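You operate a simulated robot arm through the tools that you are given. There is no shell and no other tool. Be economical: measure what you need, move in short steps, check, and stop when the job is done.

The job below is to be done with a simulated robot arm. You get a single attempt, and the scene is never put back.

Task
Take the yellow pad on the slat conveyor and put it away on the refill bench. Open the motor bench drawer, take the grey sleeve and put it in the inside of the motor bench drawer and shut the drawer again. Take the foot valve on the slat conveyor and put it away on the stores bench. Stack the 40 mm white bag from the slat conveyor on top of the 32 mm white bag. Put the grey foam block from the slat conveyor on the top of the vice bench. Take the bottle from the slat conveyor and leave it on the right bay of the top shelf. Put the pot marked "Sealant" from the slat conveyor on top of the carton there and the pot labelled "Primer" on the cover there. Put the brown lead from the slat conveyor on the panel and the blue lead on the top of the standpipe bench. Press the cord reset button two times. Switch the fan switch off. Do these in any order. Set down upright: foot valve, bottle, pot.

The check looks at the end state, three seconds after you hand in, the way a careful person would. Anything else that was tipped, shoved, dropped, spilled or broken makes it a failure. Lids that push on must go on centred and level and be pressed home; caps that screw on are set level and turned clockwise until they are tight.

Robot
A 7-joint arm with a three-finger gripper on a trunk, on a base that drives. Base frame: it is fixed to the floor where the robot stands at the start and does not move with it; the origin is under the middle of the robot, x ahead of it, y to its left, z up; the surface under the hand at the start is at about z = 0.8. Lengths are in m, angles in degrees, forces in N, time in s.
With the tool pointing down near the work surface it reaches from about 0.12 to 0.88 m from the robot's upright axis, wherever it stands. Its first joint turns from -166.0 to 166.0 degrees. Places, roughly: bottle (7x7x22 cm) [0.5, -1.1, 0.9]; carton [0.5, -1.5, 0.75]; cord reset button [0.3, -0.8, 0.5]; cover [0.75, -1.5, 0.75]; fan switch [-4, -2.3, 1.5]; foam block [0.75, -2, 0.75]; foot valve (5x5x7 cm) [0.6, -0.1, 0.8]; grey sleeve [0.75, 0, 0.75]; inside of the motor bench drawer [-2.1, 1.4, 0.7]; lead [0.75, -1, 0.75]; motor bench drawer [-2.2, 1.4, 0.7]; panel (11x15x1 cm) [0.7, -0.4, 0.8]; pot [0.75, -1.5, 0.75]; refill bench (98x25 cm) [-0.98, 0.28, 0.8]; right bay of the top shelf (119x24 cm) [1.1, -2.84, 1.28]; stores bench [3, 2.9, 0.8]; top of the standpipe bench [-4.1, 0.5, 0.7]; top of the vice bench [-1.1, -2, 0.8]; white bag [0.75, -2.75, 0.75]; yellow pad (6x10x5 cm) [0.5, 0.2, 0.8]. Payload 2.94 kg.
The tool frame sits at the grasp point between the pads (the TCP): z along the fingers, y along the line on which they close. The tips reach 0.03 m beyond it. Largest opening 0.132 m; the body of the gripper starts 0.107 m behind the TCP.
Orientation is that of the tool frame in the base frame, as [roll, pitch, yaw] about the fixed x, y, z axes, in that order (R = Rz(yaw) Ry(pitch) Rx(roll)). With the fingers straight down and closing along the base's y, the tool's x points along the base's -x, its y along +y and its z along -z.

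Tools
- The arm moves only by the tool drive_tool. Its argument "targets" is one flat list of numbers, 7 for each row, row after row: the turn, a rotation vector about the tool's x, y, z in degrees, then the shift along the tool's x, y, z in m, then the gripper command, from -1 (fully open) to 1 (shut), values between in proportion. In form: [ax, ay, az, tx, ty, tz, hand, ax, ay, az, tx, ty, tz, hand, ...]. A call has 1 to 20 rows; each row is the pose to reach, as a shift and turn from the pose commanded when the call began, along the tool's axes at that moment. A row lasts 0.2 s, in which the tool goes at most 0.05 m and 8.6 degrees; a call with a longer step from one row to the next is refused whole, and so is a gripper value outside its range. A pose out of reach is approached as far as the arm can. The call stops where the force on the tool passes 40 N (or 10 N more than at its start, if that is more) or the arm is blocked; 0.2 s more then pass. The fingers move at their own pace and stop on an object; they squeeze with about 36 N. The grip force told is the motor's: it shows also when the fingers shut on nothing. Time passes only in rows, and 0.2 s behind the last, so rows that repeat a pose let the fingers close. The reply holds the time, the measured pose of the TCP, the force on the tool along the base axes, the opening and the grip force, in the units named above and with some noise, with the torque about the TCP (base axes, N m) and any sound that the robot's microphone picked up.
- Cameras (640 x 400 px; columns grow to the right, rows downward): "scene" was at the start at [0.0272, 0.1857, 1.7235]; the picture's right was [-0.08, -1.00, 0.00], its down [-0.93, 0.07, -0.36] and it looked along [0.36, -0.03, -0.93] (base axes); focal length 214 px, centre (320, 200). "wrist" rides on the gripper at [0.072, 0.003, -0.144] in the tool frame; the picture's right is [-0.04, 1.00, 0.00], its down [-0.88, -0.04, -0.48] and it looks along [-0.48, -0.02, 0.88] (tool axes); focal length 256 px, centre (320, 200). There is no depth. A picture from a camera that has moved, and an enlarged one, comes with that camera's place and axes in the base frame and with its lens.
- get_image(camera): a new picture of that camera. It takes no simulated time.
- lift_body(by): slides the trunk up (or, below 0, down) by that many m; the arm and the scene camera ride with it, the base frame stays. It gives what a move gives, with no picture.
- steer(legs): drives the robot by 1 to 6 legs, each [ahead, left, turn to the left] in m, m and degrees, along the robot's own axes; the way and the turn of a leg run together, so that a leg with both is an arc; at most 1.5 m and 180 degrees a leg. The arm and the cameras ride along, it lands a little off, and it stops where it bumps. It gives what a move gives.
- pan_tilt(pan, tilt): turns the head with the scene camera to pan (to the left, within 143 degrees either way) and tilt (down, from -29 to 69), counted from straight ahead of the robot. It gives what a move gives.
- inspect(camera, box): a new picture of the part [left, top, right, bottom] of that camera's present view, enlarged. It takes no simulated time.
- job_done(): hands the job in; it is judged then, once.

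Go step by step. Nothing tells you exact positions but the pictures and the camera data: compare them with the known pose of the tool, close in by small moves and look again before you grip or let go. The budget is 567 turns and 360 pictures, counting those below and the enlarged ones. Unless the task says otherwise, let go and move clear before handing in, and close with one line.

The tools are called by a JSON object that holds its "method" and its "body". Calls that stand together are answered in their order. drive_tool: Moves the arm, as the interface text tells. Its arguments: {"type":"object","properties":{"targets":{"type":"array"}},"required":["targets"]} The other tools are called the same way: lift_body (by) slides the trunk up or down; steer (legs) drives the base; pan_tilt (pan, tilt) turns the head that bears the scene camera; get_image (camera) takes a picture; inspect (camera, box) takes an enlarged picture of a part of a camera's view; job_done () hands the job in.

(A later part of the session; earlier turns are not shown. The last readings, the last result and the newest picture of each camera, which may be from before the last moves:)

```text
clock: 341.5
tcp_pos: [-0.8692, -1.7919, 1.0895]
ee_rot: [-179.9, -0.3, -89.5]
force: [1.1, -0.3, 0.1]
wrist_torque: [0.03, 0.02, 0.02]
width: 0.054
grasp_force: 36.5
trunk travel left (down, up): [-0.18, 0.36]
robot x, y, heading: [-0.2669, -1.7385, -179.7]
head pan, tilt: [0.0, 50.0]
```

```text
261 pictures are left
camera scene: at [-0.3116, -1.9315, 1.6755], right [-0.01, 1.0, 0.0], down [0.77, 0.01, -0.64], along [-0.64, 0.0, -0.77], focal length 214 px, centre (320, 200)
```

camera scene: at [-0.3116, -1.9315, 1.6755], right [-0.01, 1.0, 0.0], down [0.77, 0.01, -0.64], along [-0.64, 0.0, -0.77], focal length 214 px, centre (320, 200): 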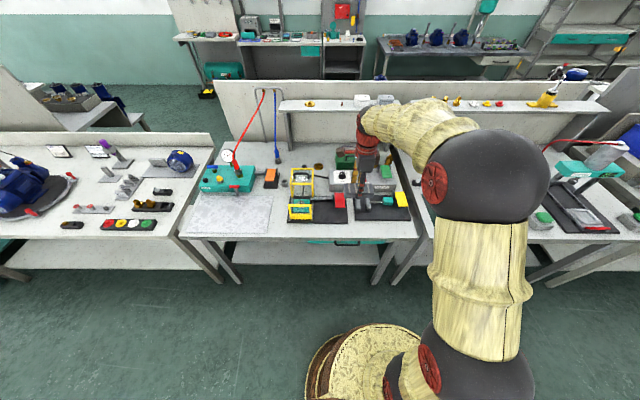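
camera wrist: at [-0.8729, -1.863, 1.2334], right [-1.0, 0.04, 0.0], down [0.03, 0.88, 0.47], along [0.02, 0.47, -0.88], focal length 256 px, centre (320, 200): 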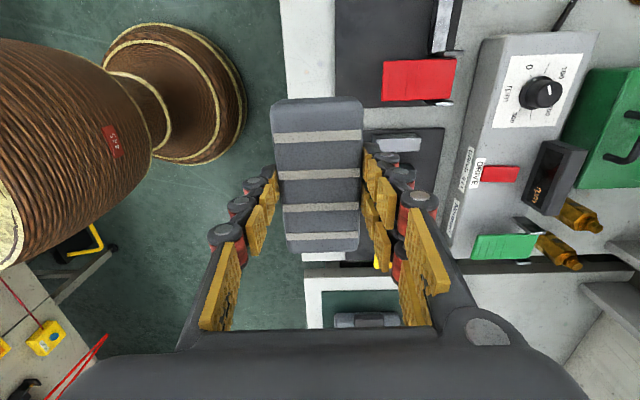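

{"method": "inspect", "body": {"camera": "scene", "box": [270, 160, 430, 260]}}

```text
4.00 times, centred on (350, 210) of scene
camera zoom: at [-0.3116, -1.9315, 1.6755], right [-0.01, 1.0, 0.0], down [0.77, 0.01, -0.64], along [-0.64, 0.0, -0.77], focal length 858 px, centre (200, 160)
```

zoom: 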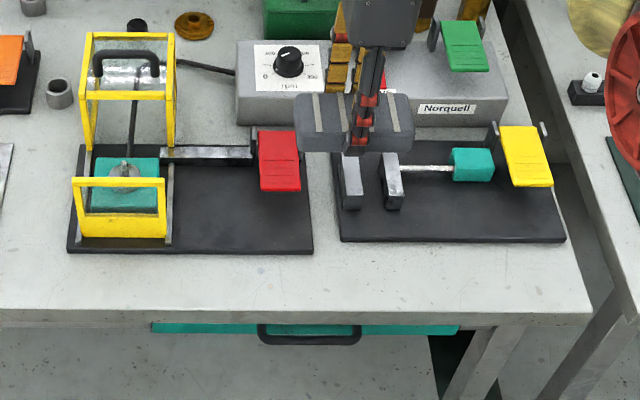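

{"method": "drive_tool", "body": {"targets": [0, 0, 0, -0.045, -0.007, 0, 1, 0, 0, 0, -0.092, -0.007, 0, 1, 0, 0, 0, -0.092, -0.007, 0.05, 1, 0, 0, 0, -0.092, -0.007, 0.1, 1, 0, 0, 0, -0.092, -0.007, 0.15, 1, 0, 0, 0, -0.092, -0.007, 0.2, 1, 0, 0, 0, -0.092, -0.007, 0.23, 1]}}

{"method": "get_image", "body": {"camera": "wrist"}}

{"method": "inspect", "body": {"camera": "scene", "box": [300, 180, 440, 268]}}

```text
clock: 343.1
tcp_pos: [-0.8633, -1.7018, 0.8592]
ee_rot: [-179.9, -0.3, -89.5]
force: [-0.5, -0.5, 0.4]
wrist_torque: [0.02, -0.03, -0.02]
width: 0.0544
grasp_force: 35.9
trunk travel left (down, up): [-0.18, 0.36]
robot x, y, heading: [-0.2597, -1.7441, -179.7]
head pan, tilt: [0.0, 50.0]
```

```text
259 pictures are left
camera wrist: at [-0.8659, -1.7734, 1.0031], right [-1.0, 0.04, 0.0], down [0.03, 0.88, 0.47], along [0.02, 0.47, -0.88], focal length 256 px, centre (320, 200)
```

wrist: 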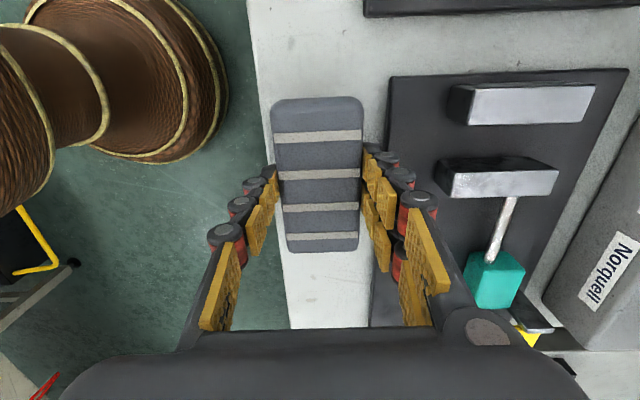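

```text
4.55 times, centred on (370, 224) of scene
camera zoom: at [-0.3121, -1.9315, 1.6755], right [-0.01, 1.0, 0.0], down [0.77, 0.01, -0.64], along [-0.64, 0.0, -0.77], focal length 975 px, centre (93, 91)
```

zoom: 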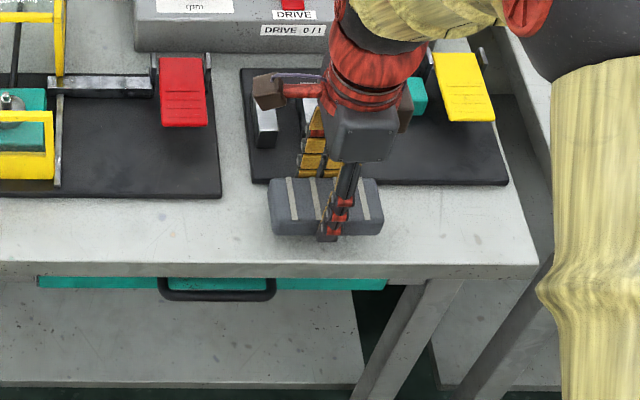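

{"method": "drive_tool", "body": {"targets": [0, 0, 0, 0, -0.005, 0.012, 1, 0, 0, 0, 0, -0.005, 0.017, 1, 0, 0, 0, 0, -0.005, 0.02, 1, 0, 0, 0, 0, -0.005, 0.022, 1, 0, 0, 0, 0, -0.005, 0.024, 1, 0, 0, 0, 0, -0.005, 0.026, 1]}}

```text
clock: 344.5
tcp_pos: [-0.857, -1.7013, 0.8366]
ee_rot: [179.8, -0.2, -89.5]
force: [7.9, -2.1, 33.0]
wrist_torque: [-0.03, -0.23, 0.02]
width: 0.0548
grasp_force: 36.0
trunk travel left (down, up): [-0.18, 0.36]
robot x, y, heading: [-0.2663, -1.7414, -179.4]
head pan, tilt: [0.0, 50.0]
```

{"method": "drive_tool", "body": {"targets": [0, 0, 0, 0, 0, -0.002, 0.15, 0, 0, 0, 0, 0, -0.002, 0, 0, 0, 0, 0, 0, -0.002, -0.1, 0, 0, 0, 0, 0, -0.002, -0.1, 0, 0, 0, 0, 0, -0.04, -0.1, 0, 0, 0, 0, 0, -0.09, -0.1, 0, 0, 0, 0, 0, -0.14, -0.1, 0, 0, 0, 0, 0, -0.19, -0.1, 0, 0, 0, 0, 0, -0.24, -0.1]}}

{"method": "get_image", "body": {"camera": "wrist"}}

```text
clock: 346.5
tcp_pos: [-0.8554, -1.6972, 1.0745]
ee_rot: [-179.8, -0.3, -89.5]
force: [0.7, -0.4, 0.0]
wrist_torque: [-0.02, 0.01, 0.01]
width: 0.0727
grasp_force: 0.2
trunk travel left (down, up): [-0.18, 0.36]
robot x, y, heading: [-0.2683, -1.7427, -179.8]
head pan, tilt: [0.0, 50.0]
```

```text
257 pictures are left
camera wrist: at [-0.8592, -1.769, 1.2179], right [-1.0, 0.04, 0.0], down [0.03, 0.88, 0.47], along [0.02, 0.47, -0.88], focal length 256 px, centre (320, 200)
```

wrist: 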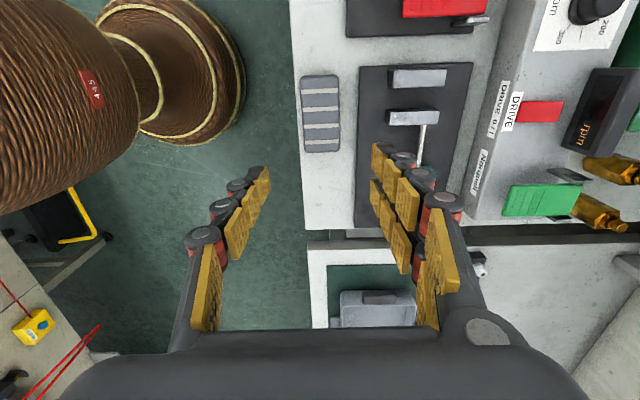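

The foam block is placed. Now I tuck the arm, turn to the conveyor and examine the pots, carton, cover and bottle.

{"method": "drive_tool", "body": {"targets": [0, 0, 0, 0, -0.045, 0, 0, 0, 0, 0, 0, -0.09, 0, 0, 0, 0, 0, 0, -0.135, 0, 0, 0, 0, 0, 0, -0.18, 0, 0]}}

{"method": "steer", "body": {"legs": [[0, 0, 90], [0, 0, 90], [0, 0.4, 0]]}}

{"method": "get_image", "body": {"camera": "scene"}}

```text
clock: 347.5
tcp_pos: [-0.6764, -1.6972, 1.0744]
ee_rot: [-180.0, -0.3, -89.5]
force: [-0.9, -0.1, 0.4]
wrist_torque: [-0.03, 0.01, 0.0]
width: 0.066
grasp_force: 0.1
trunk travel left (down, up): [-0.18, 0.36]
robot x, y, heading: [-0.2668, -1.7428, -179.5]
head pan, tilt: [0.0, 50.0]
```

```text
clock: 357.6
tcp_pos: [0.1435, -1.396, 1.0744]
ee_rot: [-179.8, -0.4, 89.3]
force: [0.5, 0.1, -0.2]
wrist_torque: [0.02, 0.03, 0.01]
width: 0.0661
grasp_force: 0.1
trunk travel left (down, up): [-0.18, 0.36]
robot x, y, heading: [-0.2657, -1.3428, -0.9]
head pan, tilt: [0.0, 50.0]
```

```text
256 pictures are left
camera scene: at [-0.2144, -1.1547, 1.6755], right [-0.01, -1.0, 0.0], down [-0.77, 0.01, -0.64], along [0.64, -0.01, -0.77], focal length 214 px, centre (320, 200)
```

scene: 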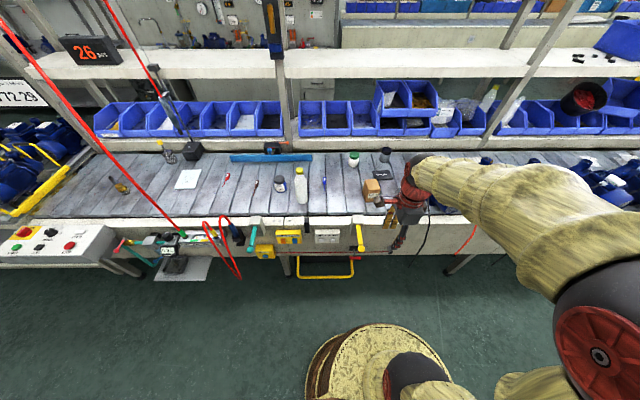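

{"method": "inspect", "body": {"camera": "scene", "box": [200, 140, 340, 227]}}

{"method": "inspect", "body": {"camera": "scene", "box": [320, 140, 460, 227]}}

{"method": "inspect", "body": {"camera": "scene", "box": [180, 210, 380, 285]}}

```text
4.57 times, centred on (270, 184) of scene
camera zoom: at [-0.2144, -1.1547, 1.6755], right [-0.01, -1.0, 0.0], down [-0.77, 0.01, -0.64], along [0.64, -0.01, -0.77], focal length 980 px, centre (549, 275)
```

zoom: 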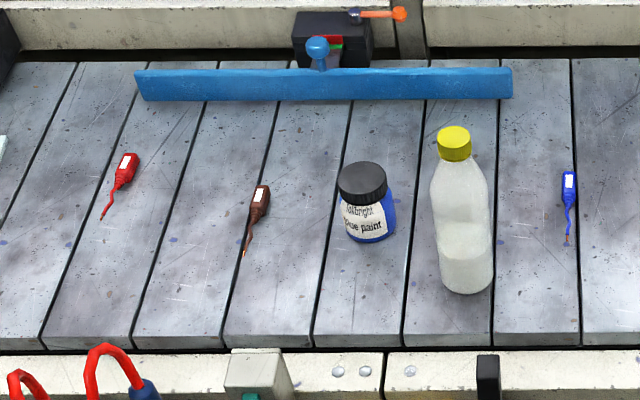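

```text
4.57 times, centred on (390, 184) of scene
camera zoom: at [-0.2144, -1.1547, 1.6755], right [-0.01, -1.0, 0.0], down [-0.77, 0.01, -0.64], along [0.64, -0.01, -0.77], focal length 980 px, centre (0, 275)
```

zoom: 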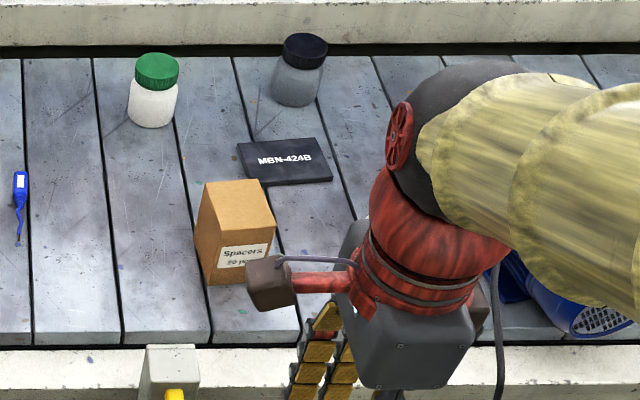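

```text
3.20 times, centred on (280, 248) of scene
camera zoom: at [-0.2144, -1.1547, 1.6755], right [-0.01, -1.0, 0.0], down [-0.77, 0.01, -0.64], along [0.64, -0.01, -0.77], focal length 686 px, centre (448, 48)
```

zoom: 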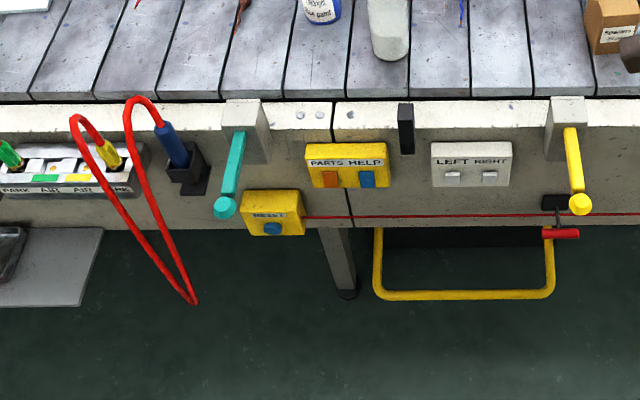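

{"method": "steer", "body": {"legs": [[0.22, -0.1, 0.9]]}}

{"method": "pan_tilt", "body": {"pan": -25, "tilt": 50}}

{"method": "get_image", "body": {"camera": "scene"}}

{"method": "get_image", "body": {"camera": "wrist"}}

```text
clock: 359.4
tcp_pos: [0.3598, -1.4918, 1.0743]
ee_rot: [-179.8, -0.2, 90.0]
force: [-0.1, 0.8, 0.1]
wrist_torque: [-0.01, -0.01, -0.03]
width: 0.0662
grasp_force: 0.0
trunk travel left (down, up): [-0.18, 0.36]
robot x, y, heading: [-0.05, -1.445, -0.0]
head pan, tilt: [0.0, 50.0]
```

```text
clock: 360.2
tcp_pos: [0.3594, -1.491, 1.074]
ee_rot: [-179.9, -0.4, 90.0]
force: [-0.6, -0.1, 0.4]
wrist_torque: [-0.02, -0.01, 0.01]
width: 0.0661
grasp_force: 0.1
trunk travel left (down, up): [-0.18, 0.36]
robot x, y, heading: [-0.0533, -1.4456, 0.1]
head pan, tilt: [-25.0, 50.0]
```

```text
252 pictures are left
camera scene: at [-0.0091, -1.2869, 1.6755], right [-0.42, -0.91, 0.0], down [-0.69, 0.32, -0.64], along [0.58, -0.27, -0.77], focal length 214 px, centre (320, 200)
```

scene: 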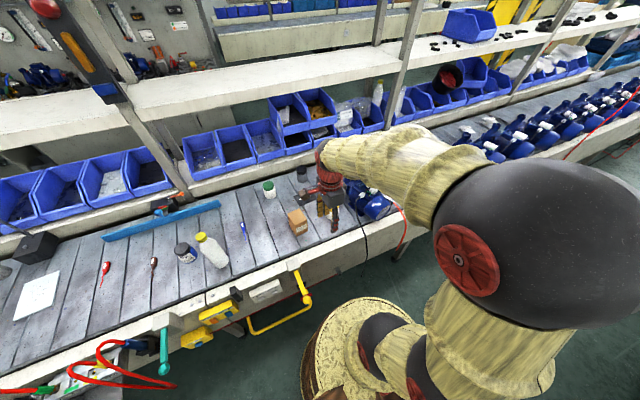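

```text
251 pictures are left
camera wrist: at [0.3622, -1.4199, 1.2181], right [1.0, -0.04, 0.0], down [-0.04, -0.88, 0.47], along [-0.02, -0.47, -0.88], focal length 256 px, centre (320, 200)
```

wrist: 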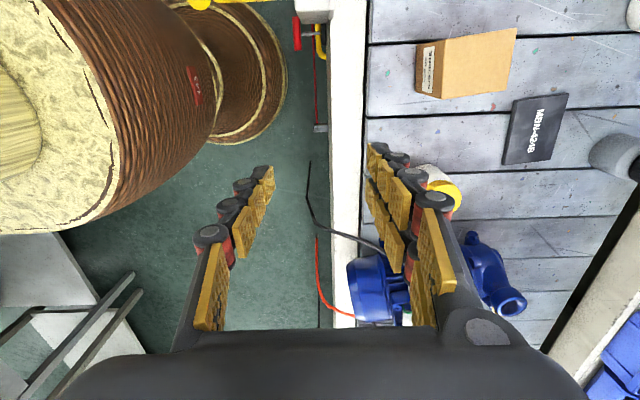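

{"method": "drive_tool", "body": {"targets": [0, 0, -8, 0, 0, 0, -1, 0, 0, -16, 0, 0, 0, -1, 0, 0, -24, 0, 0, 0, -1, 0, 0, -32, 0, 0, 0, -1, 0, 0, -40, 0, 0, 0, -1, 0, 0, -48, 0, 0, 0, -1, 0, 0, -56, 0, 0, 0, -1, 0, 0, -64, 0, 0, 0, -1, 0, 0, -72, 0, 0, 0, -1, 0, 0, -80, 0, 0, 0, -1, 0, 0, -88, 0, 0, 0, -1, 0, 0, -90, 0, 0, 0, -1]}}

{"method": "get_image", "body": {"camera": "wrist"}}

{"method": "pan_tilt", "body": {"pan": -10, "tilt": 45}}

{"method": "get_image", "body": {"camera": "scene"}}

```text
clock: 362.8
tcp_pos: [0.3593, -1.4916, 1.0726]
ee_rot: [179.7, -0.2, -179.9]
force: [0.0, 0.6, 0.9]
wrist_torque: [0.0, 0.0, 0.01]
width: 0.132
grasp_force: 0.0
trunk travel left (down, up): [-0.18, 0.36]
robot x, y, heading: [-0.0505, -1.4453, -0.2]
head pan, tilt: [-25.0, 50.0]
```

```text
250 pictures are left
camera wrist: at [0.2867, -1.4888, 1.2176], right [0.04, 1.0, 0.01], down [0.88, -0.04, 0.47], along [0.47, -0.02, -0.88], focal length 256 px, centre (320, 200)
```

wrist: 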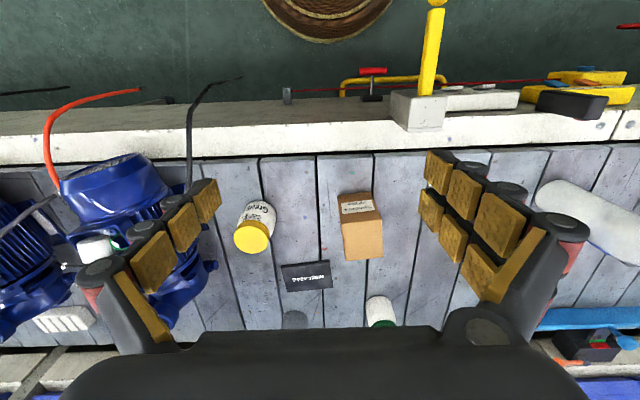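

```text
clock: 363.6
tcp_pos: [0.3595, -1.4916, 1.0733]
ee_rot: [179.8, 0.0, -180.0]
force: [0.9, -0.7, -0.4]
wrist_torque: [-0.03, -0.04, -0.01]
width: 0.1321
grasp_force: 0.1
trunk travel left (down, up): [-0.18, 0.36]
robot x, y, heading: [-0.0502, -1.4448, 0.2]
head pan, tilt: [-10.0, 45.0]
```

```text
249 pictures are left
camera scene: at [0.0011, -1.2686, 1.6824], right [-0.18, -0.98, 0.0], down [-0.7, 0.12, -0.71], along [0.7, -0.12, -0.71], focal length 214 px, centre (320, 200)
```

scene: 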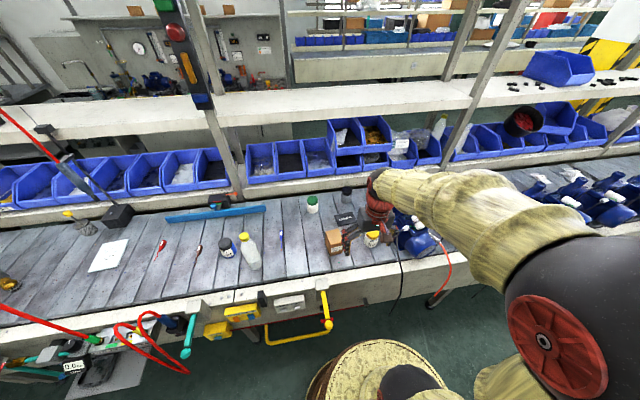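

{"method": "inspect", "body": {"camera": "wrist", "box": [220, 180, 284, 260]}}

{"method": "inspect", "body": {"camera": "scene", "box": [296, 180, 392, 255]}}

```text
5.00 times, centred on (252, 220) of wrist
camera zoom: at [0.2867, -1.4886, 1.2176], right [0.04, 1.0, 0.01], down [0.88, -0.04, 0.47], along [0.47, -0.02, -0.88], focal length 1280 px, centre (660, 100)
```

zoom: 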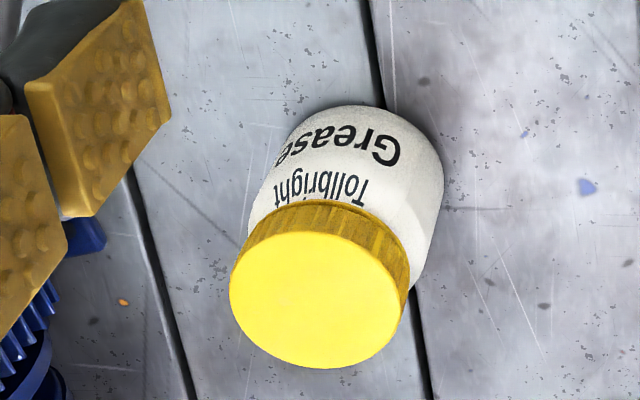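

```text
5.33 times, centred on (344, 218) of scene
camera zoom: at [0.0011, -1.2686, 1.6824], right [-0.18, -0.98, 0.0], down [-0.7, 0.12, -0.71], along [0.7, -0.12, -0.71], focal length 1144 px, centre (192, 107)
```

zoom: 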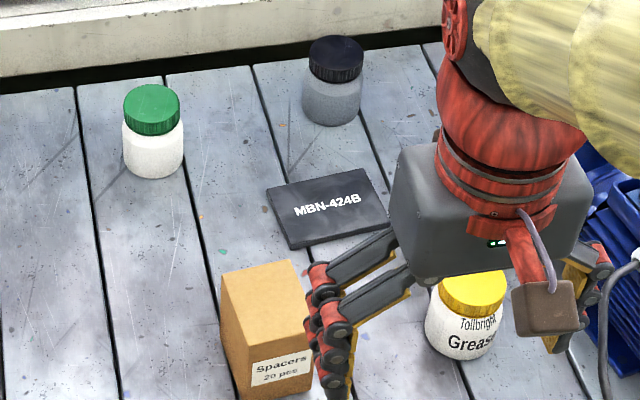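

Grease and blue paint are ruled out; the green-lid and black-lid pots have their labels facing away. I'll swing the wrist camera to look from the far side.

{"method": "drive_tool", "body": {"targets": [0, 0, 8, -0.03, 0.01, 0, -1, 0, 0, 16, -0.06, 0.02, 0, -1, 0, 0, 24, -0.09, 0.03, 0, -1, 0, 0, 32, -0.12, 0.04, 0, -1, 0, 0, 40, -0.15, 0.05, 0, -1, 0, 0, 48, -0.18, 0.06, 0, -1, 0, 0, 56, -0.21, 0.07, 0, -1, 0, 0, 64, -0.24, 0.07, 0, -1, 0, 0, 72, -0.27, 0.07, 0, -1, 0, 0, 80, -0.3, 0.07, 0, -1, 0, 0, 88, -0.33, 0.07, 0, -1, 0, 0, 96, -0.36, 0.07, 0, -1, 0, 0, 104, -0.39, 0.07, 0, -1, 0, 0, 112, -0.42, 0.07, 0, -1, 0, 0, 120, -0.44, 0.07, 0, -1, 0, 0, 128, -0.44, 0.07, 0, -1, 0, 0, 136, -0.44, 0.07, 0, -1, 0, 0, 144, -0.44, 0.07, 0, -1]}}

{"method": "get_image", "body": {"camera": "wrist"}}

```text
clock: 367.4
tcp_pos: [0.7996, -1.4208, 1.0726]
ee_rot: [-179.7, 0.1, 35.8]
force: [0.3, 0.6, 0.7]
wrist_torque: [-0.01, 0.0, -0.01]
width: 0.1321
grasp_force: 0.1
trunk travel left (down, up): [-0.18, 0.36]
robot x, y, heading: [-0.054, -1.4481, 0.2]
head pan, tilt: [-10.0, 45.0]
```

```text
246 pictures are left
camera wrist: at [0.8596, -1.382, 1.2174], right [0.55, -0.83, -0.01], down [-0.73, -0.49, 0.48], along [-0.4, -0.26, -0.88], focal length 256 px, centre (320, 200)
```

wrist: 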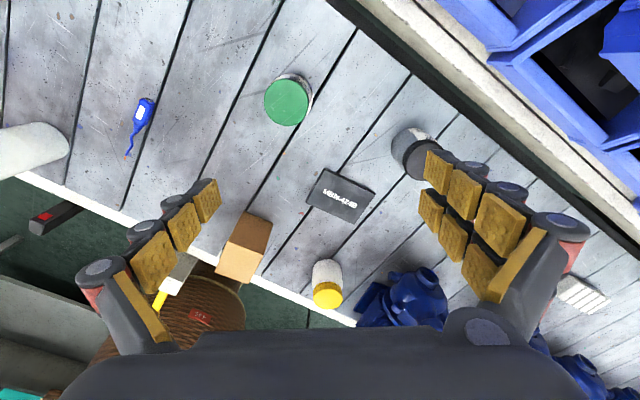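

{"method": "inspect", "body": {"camera": "wrist", "box": [256, 65, 320, 130]}}

{"method": "inspect", "body": {"camera": "wrist", "box": [380, 115, 444, 185]}}

```text
6.15 times, centred on (288, 98) of wrist
camera zoom: at [0.8596, -1.382, 1.2174], right [0.55, -0.83, -0.01], down [-0.73, -0.49, 0.48], along [-0.4, -0.26, -0.88], focal length 1575 px, centre (517, 831)
```

zoom: 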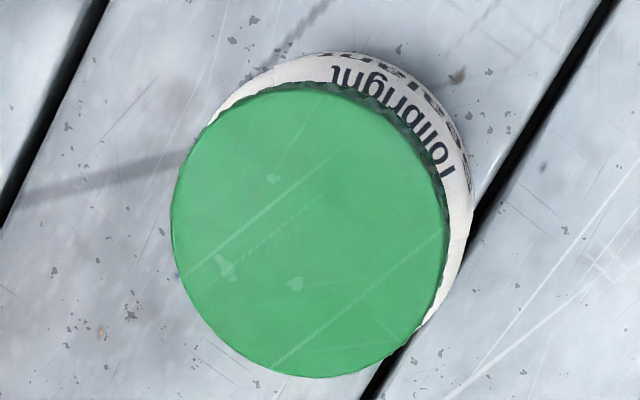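

```text
5.71 times, centred on (412, 150) of wrist
camera zoom: at [0.8596, -1.382, 1.2174], right [0.55, -0.83, -0.01], down [-0.73, -0.49, 0.48], along [-0.4, -0.26, -0.88], focal length 1463 px, centre (-206, 486)
```

zoom: 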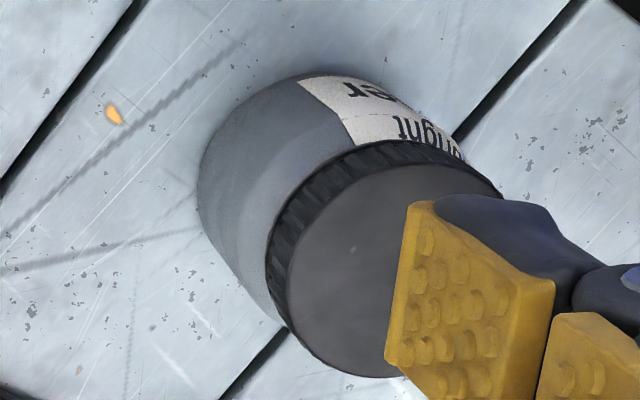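

Green lid = "Sealant", black lid = "Primer". The Sealant pot is at about (0.80, -1.369), top z≈0.892; I'll turn the hand back and hover over it.

{"method": "drive_tool", "body": {"targets": [0, 0, -8, 0, 0, 0, -1, 0, 0, -16, 0, 0, 0, -1, 0, 0, -24, 0, 0, 0, -1, 0, 0, -32, 0, 0, 0, -1, 0, 0, -40, 0, 0, 0, -1, 0, 0, -48, 0, 0, 0, -1, 0, 0, -56, 0, 0, 0, -1, 0, 0, -64, 0, 0, 0, -1, 0, 0, -72, 0, 0, 0, -1, 0, 0, -80, 0, 0, 0, -1, 0, 0, -88, 0, 0, 0, -1, 0, 0, -96, 0.005, -0.01, 0, -1, 0, 0, -104, 0.01, -0.02, 0, -1, 0, 0, -112, 0.015, -0.03, 0, -1, 0, 0, -120, 0.02, -0.04, 0, -1, 0, 0, -128, 0.03, -0.042, 0, -1, 0, 0, -136, 0.03, -0.042, 0, -1, 0, 0, -144, 0.03, -0.042, 0, -1]}}

{"method": "get_image", "body": {"camera": "wrist"}}

```text
clock: 371.2
tcp_pos: [0.7987, -1.3722, 1.0734]
ee_rot: [179.6, -0.2, -180.0]
force: [-0.5, 0.2, 0.1]
wrist_torque: [0.01, 0.02, -0.02]
width: 0.1319
grasp_force: 0.0
trunk travel left (down, up): [-0.18, 0.36]
robot x, y, heading: [-0.0504, -1.4474, 0.1]
head pan, tilt: [-10.0, 45.0]
```

```text
243 pictures are left
camera wrist: at [0.7261, -1.3683, 1.2168], right [0.04, 1.0, 0.01], down [0.88, -0.04, 0.47], along [0.47, -0.01, -0.88], focal length 256 px, centre (320, 200)
```

wrist: 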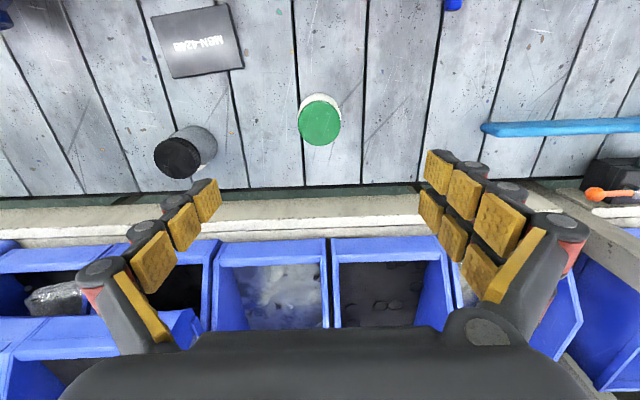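

{"method": "drive_tool", "body": {"targets": [0, 0, 0, 0.004, 0.003, 0.05, -1, 0, 0, 0, 0.004, 0.003, 0.1, -1, 0, 0, 0, 0.004, 0.003, 0.14, -1, 0, 0, 0, 0.004, 0.003, 0.18, -1, 0, 0, 0, 0.004, 0.003, 0.21, -1, 0, 0, 0, 0.004, 0.003, 0.22, -0.5, 0, 0, 0, 0.004, 0.003, 0.22, 0, 0, 0, 0, 0.004, 0.003, 0.22, 0]}}

{"method": "get_image", "body": {"camera": "wrist"}}

```text
refused: row 1 steps farther than a row can; nothing moved
```

```text
242 pictures are left
camera wrist: at [0.7261, -1.3683, 1.2168], right [0.04, 1.0, 0.01], down [0.88, -0.04, 0.47], along [0.47, -0.01, -0.88], focal length 256 px, centre (320, 200)
```

wrist: 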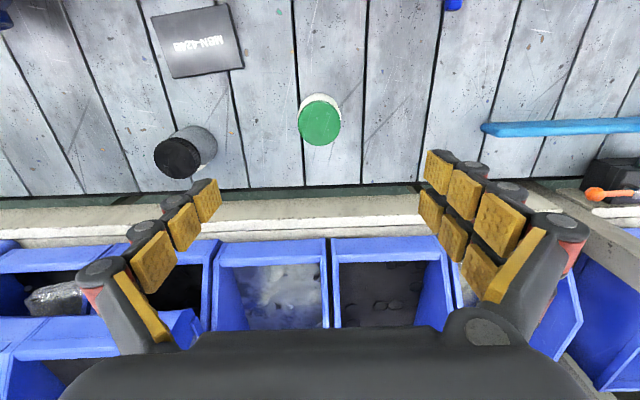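

{"method": "drive_tool", "body": {"targets": [0, 0, 0, 0.004, 0.003, 0.04, -1, 0, 0, 0, 0.004, 0.003, 0.085, -1, 0, 0, 0, 0.004, 0.003, 0.13, -1, 0, 0, 0, 0.004, 0.003, 0.175, -1, 0, 0, 0, 0.004, 0.003, 0.21, -1, 0, 0, 0, 0.004, 0.003, 0.22, -1]}}

{"method": "get_image", "body": {"camera": "wrist"}}

```text
clock: 372.6
tcp_pos: [0.7956, -1.3652, 0.8532]
ee_rot: [179.7, -0.2, 180.0]
force: [0.1, 0.7, -0.9]
wrist_torque: [-0.01, 0.01, 0.0]
width: 0.1319
grasp_force: 0.1
trunk travel left (down, up): [-0.18, 0.36]
robot x, y, heading: [-0.0471, -1.4451, 0.0]
head pan, tilt: [-10.0, 45.0]
```

```text
241 pictures are left
camera wrist: at [0.7239, -1.363, 0.9976], right [0.04, 1.0, 0.01], down [0.88, -0.04, 0.47], along [0.47, -0.02, -0.88], focal length 256 px, centre (320, 200)
```

wrist: 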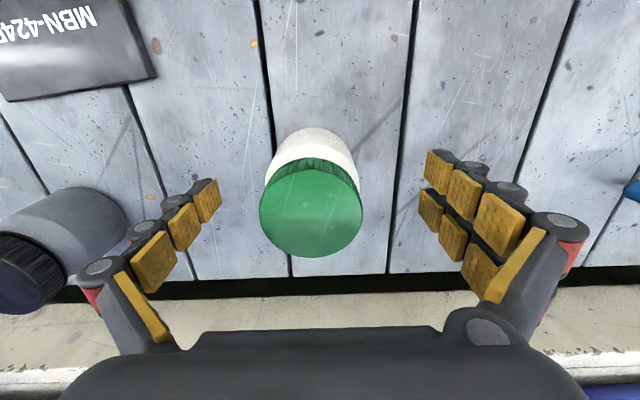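

{"method": "drive_tool", "body": {"targets": [0, 0, 0, 0.007, -0.004, 0, -1, 0, 0, 0, 0.007, -0.004, 0, 0.3, 0, 0, 0, 0.007, -0.004, 0, 1, 0, 0, 0, 0.007, -0.004, 0, 1, 0, 0, 0, 0.007, -0.004, 0, 1, 0, 0, 0, 0.007, -0.004, 0, 1, 0, 0, 0, 0.007, -0.004, 0, 1]}}

{"method": "get_image", "body": {"camera": "wrist"}}

```text
clock: 374.2
tcp_pos: [0.7892, -1.37, 0.854]
ee_rot: [179.8, -0.1, 180.0]
force: [-0.7, -0.7, 0.8]
wrist_torque: [0.05, 0.02, -0.02]
width: 0.061
grasp_force: 20.9
trunk travel left (down, up): [-0.18, 0.36]
robot x, y, heading: [-0.052, -1.446, -0.2]
head pan, tilt: [-10.0, 45.0]
```

```text
240 pictures are left
camera wrist: at [0.7166, -1.3667, 0.998], right [0.04, 1.0, 0.01], down [0.88, -0.04, 0.47], along [0.47, -0.02, -0.88], focal length 256 px, centre (320, 200)
```

wrist: 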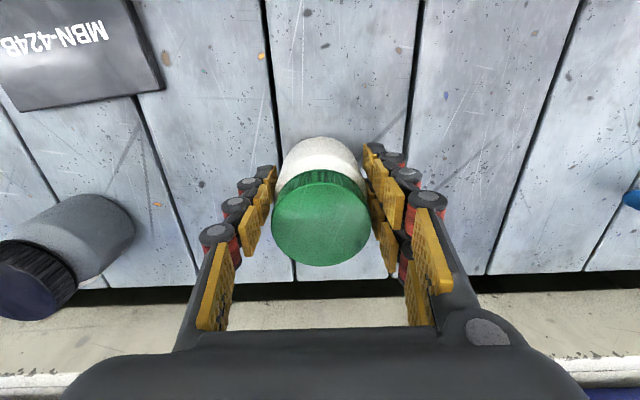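

{"method": "drive_tool", "body": {"targets": [0, 0, 0, 0, 0, 0, 1, 0, 0, 0, 0, 0, -0.02, 1, 0, 0, 0, 0, 0, -0.06, 1, 0, 0, 0, 0, 0, -0.1, 1, 0, 0, 0, 0, 0, -0.15, 1, 0, 0, 0, 0, 0, -0.2, 1, 0, 0, 0, 0, 0, -0.24, 1, 0, 0, 0, 0.03, -0.02, -0.24, 1, 0, 0, 0, 0.06, -0.04, -0.24, 1, 0, 0, 0, 0.1, -0.06, -0.24, 1, 0, 0, 0, 0.14, -0.06, -0.24, 1, 0, 0, 0, 0.18, -0.06, -0.24, 1]}}

{"method": "get_image", "body": {"camera": "wrist"}}

{"method": "get_image", "body": {"camera": "scene"}}

```text
clock: 376.8
tcp_pos: [0.6072, -1.4315, 1.0937]
ee_rot: [179.5, -0.1, -180.0]
force: [0.5, 0.7, -1.7]
wrist_torque: [0.02, 0.0, 0.0]
width: 0.0604
grasp_force: 36.1
trunk travel left (down, up): [-0.18, 0.36]
robot x, y, heading: [-0.0494, -1.4436, -0.2]
head pan, tilt: [-10.0, 45.0]
```

```text
239 pictures are left
camera wrist: at [0.5339, -1.4277, 1.2371], right [0.04, 1.0, 0.01], down [0.88, -0.04, 0.47], along [0.47, -0.02, -0.88], focal length 256 px, centre (320, 200)
```

wrist: 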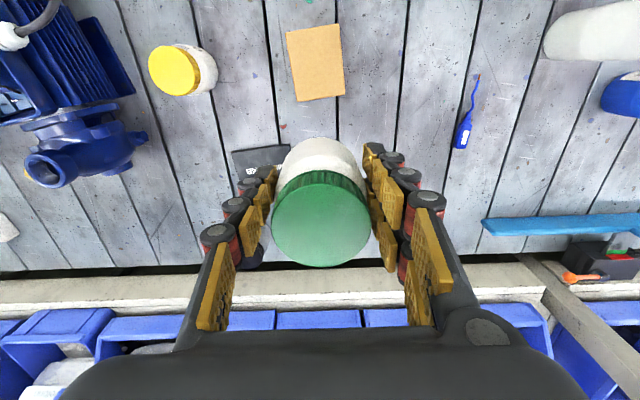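

```text
238 pictures are left
camera scene: at [0.0012, -1.2683, 1.6824], right [-0.18, -0.98, 0.0], down [-0.7, 0.12, -0.71], along [0.7, -0.12, -0.71], focal length 214 px, centre (320, 200)
```

scene: 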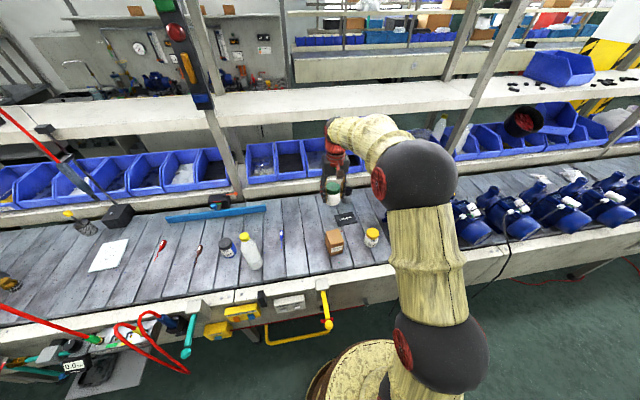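

{"method": "inspect", "body": {"camera": "scene", "box": [312, 215, 392, 265]}}

```text
8.00 times, centred on (352, 240) of scene
camera zoom: at [0.0012, -1.2683, 1.6824], right [-0.18, -0.98, 0.0], down [-0.7, 0.12, -0.71], along [0.7, -0.12, -0.71], focal length 1716 px, centre (64, -120)
```

zoom: 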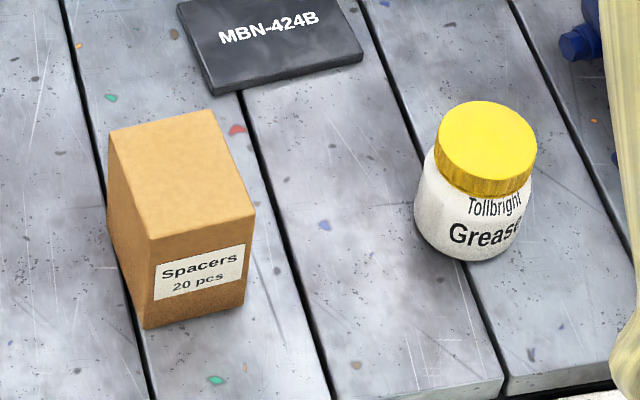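

{"method": "drive_tool", "body": {"targets": [0, 0, 0, 0.034, 0.001, 0, 1, 0, 0, 0, 0.068, 0.002, 0, 1, 0, 0, 0, 0.068, 0.002, 0.04, 1, 0, 0, 0, 0.068, 0.002, 0.08, 1, 0, 0, 0, 0.068, 0.002, 0.11, 1, 0, 0, 0, 0.068, 0.002, 0.122, 1]}}

{"method": "get_image", "body": {"camera": "wrist"}}

{"method": "inspect", "body": {"camera": "scene", "box": [296, 190, 392, 260]}}

```text
clock: 378.2
tcp_pos: [0.5384, -1.4286, 0.9717]
ee_rot: [179.7, -0.2, -180.0]
force: [-0.4, 1.3, -0.9]
wrist_torque: [0.02, 0.04, -0.01]
width: 0.06
grasp_force: 35.4
trunk travel left (down, up): [-0.18, 0.36]
robot x, y, heading: [-0.0519, -1.4432, -0.2]
head pan, tilt: [-10.0, 45.0]
```

```text
236 pictures are left
camera wrist: at [0.4659, -1.4256, 1.1152], right [0.04, 1.0, 0.01], down [0.88, -0.04, 0.47], along [0.47, -0.02, -0.88], focal length 256 px, centre (320, 200)
```

wrist: 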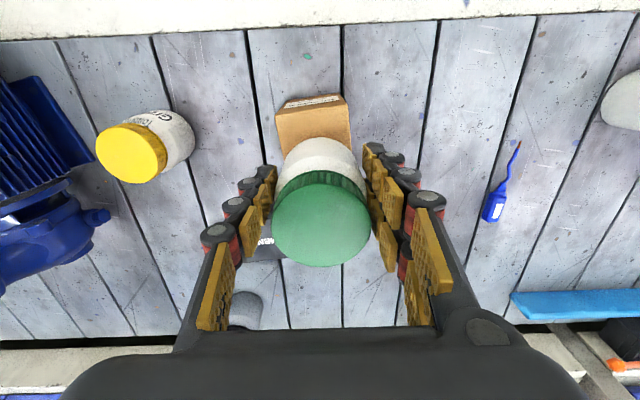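

```text
5.71 times, centred on (344, 225) of scene
camera zoom: at [0.0018, -1.2685, 1.6824], right [-0.17, -0.98, 0.0], down [-0.7, 0.12, -0.71], along [0.7, -0.12, -0.71], focal length 1226 px, centre (183, 57)
```

zoom: 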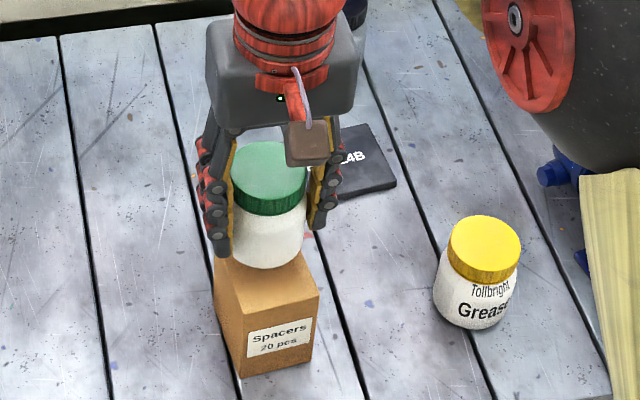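

{"method": "drive_tool", "body": {"targets": [0, 0, 0, 0, 0, 0.012, 1, 0, 0, 0, 0, 0, 0.016, 1, 0, 0, 0, 0, 0, 0.019, 1, 0, 0, 0, 0, 0, 0.021, 1, 0, 0, 0, 0, 0, 0.023, 1, 0, 0, 0, 0, 0, 0.025, 1, 0, 0, 0, 0, 0, 0.025, 1]}}

```text
clock: 379.8
tcp_pos: [0.54, -1.4281, 0.9483]
ee_rot: [179.6, 0.1, -180.0]
force: [-4.5, 3.0, 21.6]
wrist_torque: [0.1, 0.49, 0.03]
width: 0.0605
grasp_force: 36.0
trunk travel left (down, up): [-0.18, 0.36]
robot x, y, heading: [-0.0542, -1.4455, -0.2]
head pan, tilt: [-10.0, 45.0]
```

Contact with the carton top. I release slowly and rise.

{"method": "drive_tool", "body": {"targets": [0, 0, 0, 0, 0, -0.002, 0.05, 0, 0, 0, 0, 0, -0.002, -0.1, 0, 0, 0, 0, 0, -0.002, -0.3, 0, 0, 0, 0, 0, -0.002, -0.4, 0, 0, 0, 0, 0, -0.03, -0.4, 0, 0, 0, 0, 0, -0.07, -0.4, 0, 0, 0, 0, 0, -0.12, -0.4, 0, 0, 0, 0, 0, -0.16, -0.4]}}

{"method": "get_image", "body": {"camera": "wrist"}}

{"method": "inspect", "body": {"camera": "scene", "box": [296, 190, 392, 260]}}

```text
clock: 381.6
tcp_pos: [0.542, -1.4293, 1.1079]
ee_rot: [179.7, -0.2, -179.9]
force: [-0.4, 0.2, -0.7]
wrist_torque: [-0.01, -0.03, 0.0]
width: 0.0925
grasp_force: 0.1
trunk travel left (down, up): [-0.18, 0.36]
robot x, y, heading: [-0.0514, -1.4401, -0.0]
head pan, tilt: [-10.0, 45.0]
```

```text
234 pictures are left
camera wrist: at [0.4695, -1.4267, 1.2525], right [0.04, 1.0, 0.0], down [0.88, -0.04, 0.47], along [0.47, -0.02, -0.88], focal length 256 px, centre (320, 200)
```

wrist: 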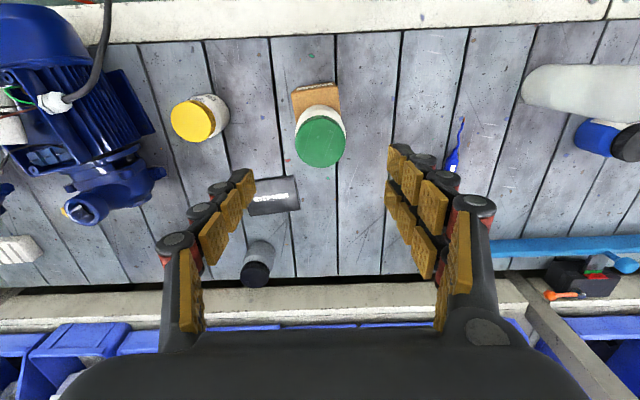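

```text
5.71 times, centred on (344, 225) of scene
camera zoom: at [0.0009, -1.2685, 1.6824], right [-0.18, -0.98, 0.0], down [-0.7, 0.12, -0.71], along [0.7, -0.12, -0.71], focal length 1226 px, centre (183, 57)
```

zoom: 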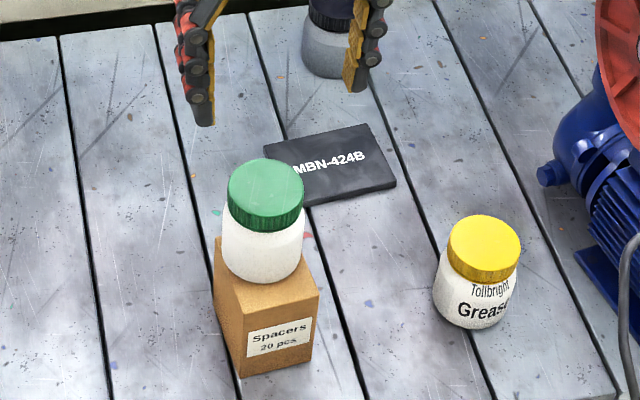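

The Sealant pot stands on the carton. Next is the Primer pot at about (0.83, -1.558).

{"method": "drive_tool", "body": {"targets": [0, 0, 0, -0.04, -0.018, 0, -1, 0, 0, 0, -0.08, -0.036, 0, -1, 0, 0, 0, -0.12, -0.054, 0, -1, 0, 0, 0, -0.16, -0.072, 0, -1, 0, 0, 0, -0.2, -0.09, 0, -1, 0, 0, 0, -0.24, -0.108, 0, -1, 0, 0, 0, -0.28, -0.126, 0, -1, 0, 0, 0, -0.286, -0.129, 0.04, -1]}}

{"method": "get_image", "body": {"camera": "wrist"}}

```text
clock: 383.4
tcp_pos: [0.805, -1.5529, 1.0683]
ee_rot: [179.8, 0.3, 180.0]
force: [-3.2, -0.2, 1.2]
wrist_torque: [-0.06, -0.37, 0.06]
width: 0.1318
grasp_force: 0.0
out of reach, approached as far as the arm can: row 7, 8
trunk travel left (down, up): [-0.18, 0.36]
robot x, y, heading: [-0.0536, -1.4461, -0.1]
head pan, tilt: [-10.0, 45.0]
```

```text
232 pictures are left
camera wrist: at [0.7313, -1.5506, 1.2121], right [0.04, 1.0, 0.01], down [0.88, -0.04, 0.48], along [0.48, -0.02, -0.88], focal length 256 px, centre (320, 200)
```

wrist: 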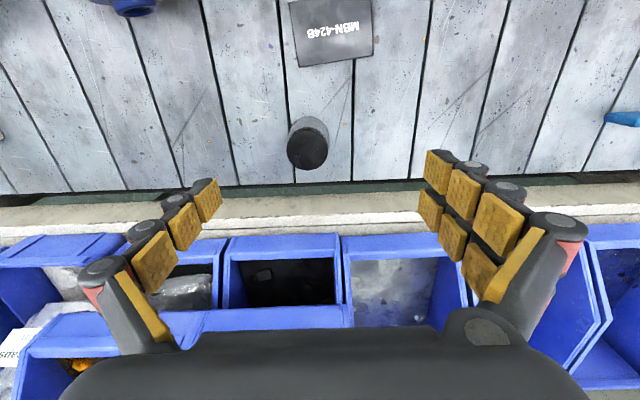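

{"method": "steer", "body": {"legs": [[0.04, -0.06, 0]]}}

{"method": "get_image", "body": {"camera": "wrist"}}

```text
clock: 384.4
tcp_pos: [0.849, -1.613, 1.0625]
ee_rot: [179.8, -0.1, -180.0]
force: [1.2, -0.8, 0.1]
wrist_torque: [0.03, 0.02, -0.01]
width: 0.1318
grasp_force: 0.1
trunk travel left (down, up): [-0.18, 0.36]
robot x, y, heading: [-0.0113, -1.5041, -0.1]
head pan, tilt: [-10.0, 45.0]
```

```text
231 pictures are left
camera wrist: at [0.7762, -1.6101, 1.2056], right [0.04, 1.0, 0.01], down [0.88, -0.04, 0.47], along [0.47, -0.02, -0.88], focal length 256 px, centre (320, 200)
```

wrist: 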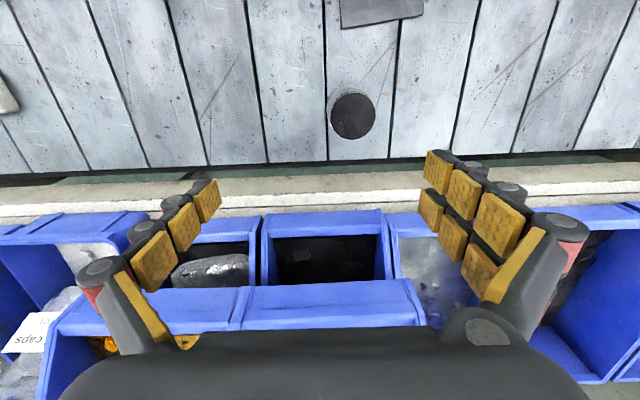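

{"method": "drive_tool", "body": {"targets": [0, 0, 0, 0.01, 0.021, 0, -1, 0, 0, 0, 0.02, 0.042, 0, -1, 0, 0, 0, 0.02, 0.042, 0.045, -1, 0, 0, 0, 0.02, 0.042, 0.09, -1, 0, 0, 0, 0.02, 0.042, 0.12, -1]}}

{"method": "get_image", "body": {"camera": "wrist"}}

```text
clock: 385.6
tcp_pos: [0.8298, -1.5661, 0.9408]
ee_rot: [179.7, -0.2, -180.0]
force: [0.4, 0.6, 0.8]
wrist_torque: [0.0, 0.03, 0.02]
width: 0.1317
grasp_force: 0.2
trunk travel left (down, up): [-0.18, 0.36]
robot x, y, heading: [-0.0113, -1.5059, -0.0]
head pan, tilt: [-10.0, 45.0]
```

```text
230 pictures are left
camera wrist: at [0.7571, -1.5643, 1.0845], right [0.04, 1.0, 0.01], down [0.88, -0.04, 0.47], along [0.47, -0.02, -0.88], focal length 256 px, centre (320, 200)
```

wrist: 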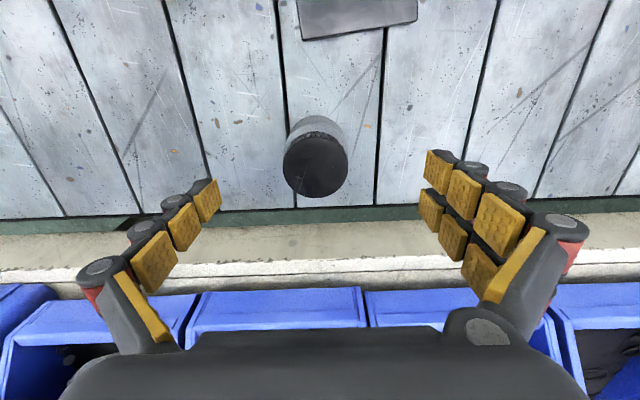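

{"method": "drive_tool", "body": {"targets": [0, 0, 0, 0.005, -0.005, 0.03, -1, 0, 0, 0, 0.005, -0.005, 0.06, -1, 0, 0, 0, 0.005, -0.005, 0.08, -1, 0, 0, 0, 0.005, -0.005, 0.087, -1, 0, 0, 0, 0.005, -0.005, 0.087, 0.3, 0, 0, 0, 0.005, -0.005, 0.087, 1, 0, 0, 0, 0.005, -0.005, 0.087, 1, 0, 0, 0, 0.005, -0.005, 0.087, 1, 0, 0, 0, 0.005, -0.005, 0.087, 1, 0, 0, 0, 0.005, -0.005, 0.087, 1]}}

{"method": "get_image", "body": {"camera": "wrist"}}

```text
clock: 387.8
tcp_pos: [0.8227, -1.5724, 0.8546]
ee_rot: [179.6, -0.2, 180.0]
force: [0.0, 0.1, 0.5]
wrist_torque: [0.06, 0.02, 0.02]
width: 0.0599
grasp_force: 20.5
trunk travel left (down, up): [-0.18, 0.36]
robot x, y, heading: [-0.0118, -1.5054, 0.1]
head pan, tilt: [-10.0, 45.0]
```

```text
229 pictures are left
camera wrist: at [0.75, -1.57, 0.9993], right [0.04, 1.0, 0.01], down [0.88, -0.04, 0.47], along [0.47, -0.02, -0.88], focal length 256 px, centre (320, 200)
```

wrist: 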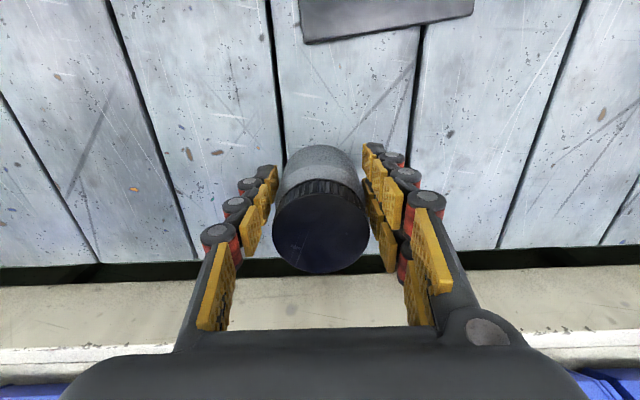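

{"method": "drive_tool", "body": {"targets": [0, 0, 0, 0, 0, -0.01, 1, 0, 0, 0, 0, 0, -0.04, 1, 0, 0, 0, 0, 0, -0.08, 1, 0, 0, 0, 0, 0, -0.12, 1, 0, 0, 0, 0, 0, -0.15, 1, 0, 0, 0, 0.03, 0.01, -0.15, 1, 0, 0, 0, 0.06, 0.01, -0.15, 1]}}

{"method": "get_image", "body": {"camera": "wrist"}}

{"method": "inspect", "body": {"camera": "scene", "box": [260, 160, 372, 240]}}

```text
clock: 389.4
tcp_pos: [0.7614, -1.5623, 1.0063]
ee_rot: [179.6, -0.2, 180.0]
force: [0.8, 0.2, -1.0]
wrist_torque: [0.0, 0.06, -0.01]
width: 0.0594
grasp_force: 36.4
trunk travel left (down, up): [-0.18, 0.36]
robot x, y, heading: [-0.0128, -1.5045, 0.1]
head pan, tilt: [-10.0, 45.0]
```

```text
228 pictures are left
camera wrist: at [0.6884, -1.5593, 1.1506], right [0.04, 1.0, 0.0], down [0.88, -0.04, 0.47], along [0.47, -0.02, -0.88], focal length 256 px, centre (320, 200)
```

wrist: 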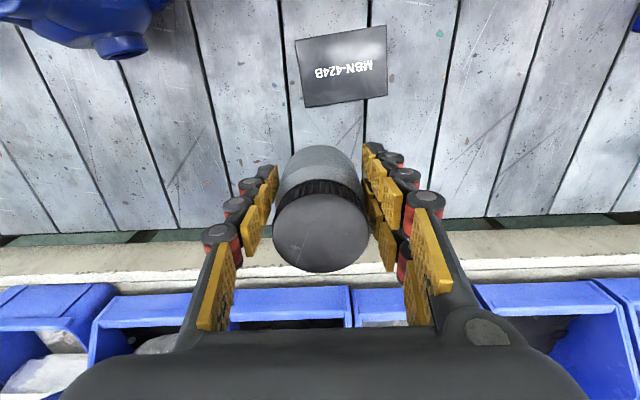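

```text
5.00 times, centred on (316, 200) of scene
camera zoom: at [0.0409, -1.3279, 1.6824], right [-0.17, -0.98, 0.0], down [-0.7, 0.12, -0.71], along [0.7, -0.12, -0.71], focal length 1072 px, centre (340, 200)
```

zoom: 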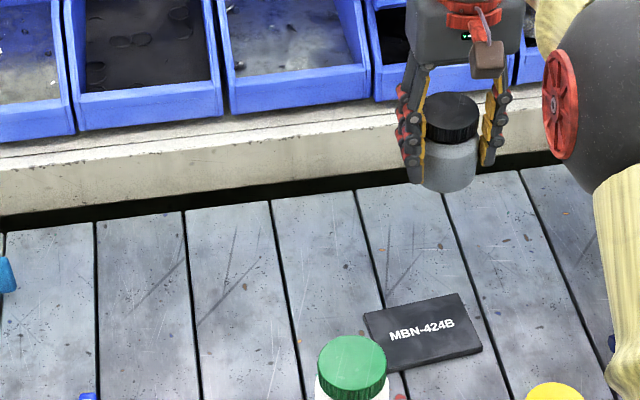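

{"method": "drive_tool", "body": {"targets": [0, 0, 0, 0.034, 0.015, 0, 1, 0, 0, 0, 0.068, 0.03, 0.01, 1, 0, 0, 0, 0.068, 0.03, 0.05, 1, 0, 0, 0, 0.068, 0.03, 0.09, 1, 0, 0, 0, 0.068, 0.03, 0.115, 1]}}

{"method": "inspect", "body": {"camera": "scene", "box": [290, 190, 386, 250]}}

{"method": "get_image", "body": {"camera": "wrist"}}

```text
clock: 390.6
tcp_pos: [0.6959, -1.534, 0.8906]
ee_rot: [179.7, -0.2, -180.0]
force: [0.2, 0.0, -1.6]
wrist_torque: [-0.02, 0.03, 0.01]
width: 0.0593
grasp_force: 35.9
trunk travel left (down, up): [-0.18, 0.36]
robot x, y, heading: [-0.0115, -1.5051, 0.1]
head pan, tilt: [-10.0, 45.0]
```

```text
6.67 times, centred on (338, 220) of scene
camera zoom: at [0.0416, -1.3281, 1.6824], right [-0.17, -0.98, 0.0], down [-0.7, 0.12, -0.71], along [0.7, -0.12, -0.71], focal length 1430 px, centre (200, 67)
```

zoom: 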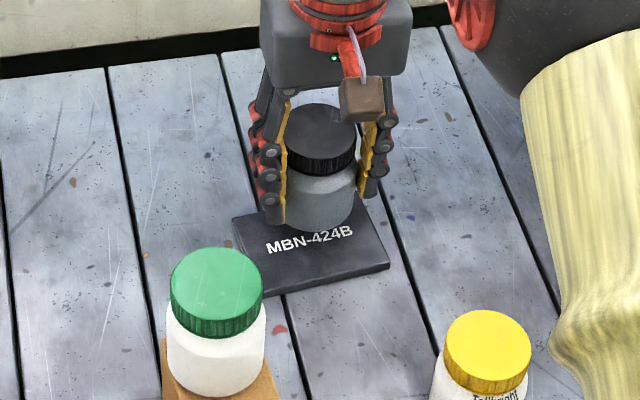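

```text
225 pictures are left
camera wrist: at [0.6242, -1.531, 1.0351], right [0.04, 1.0, 0.01], down [0.88, -0.04, 0.47], along [0.47, -0.02, -0.88], focal length 256 px, centre (320, 200)
```

wrist: 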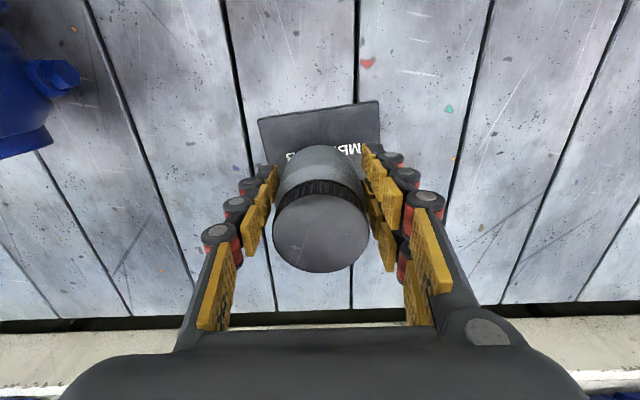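

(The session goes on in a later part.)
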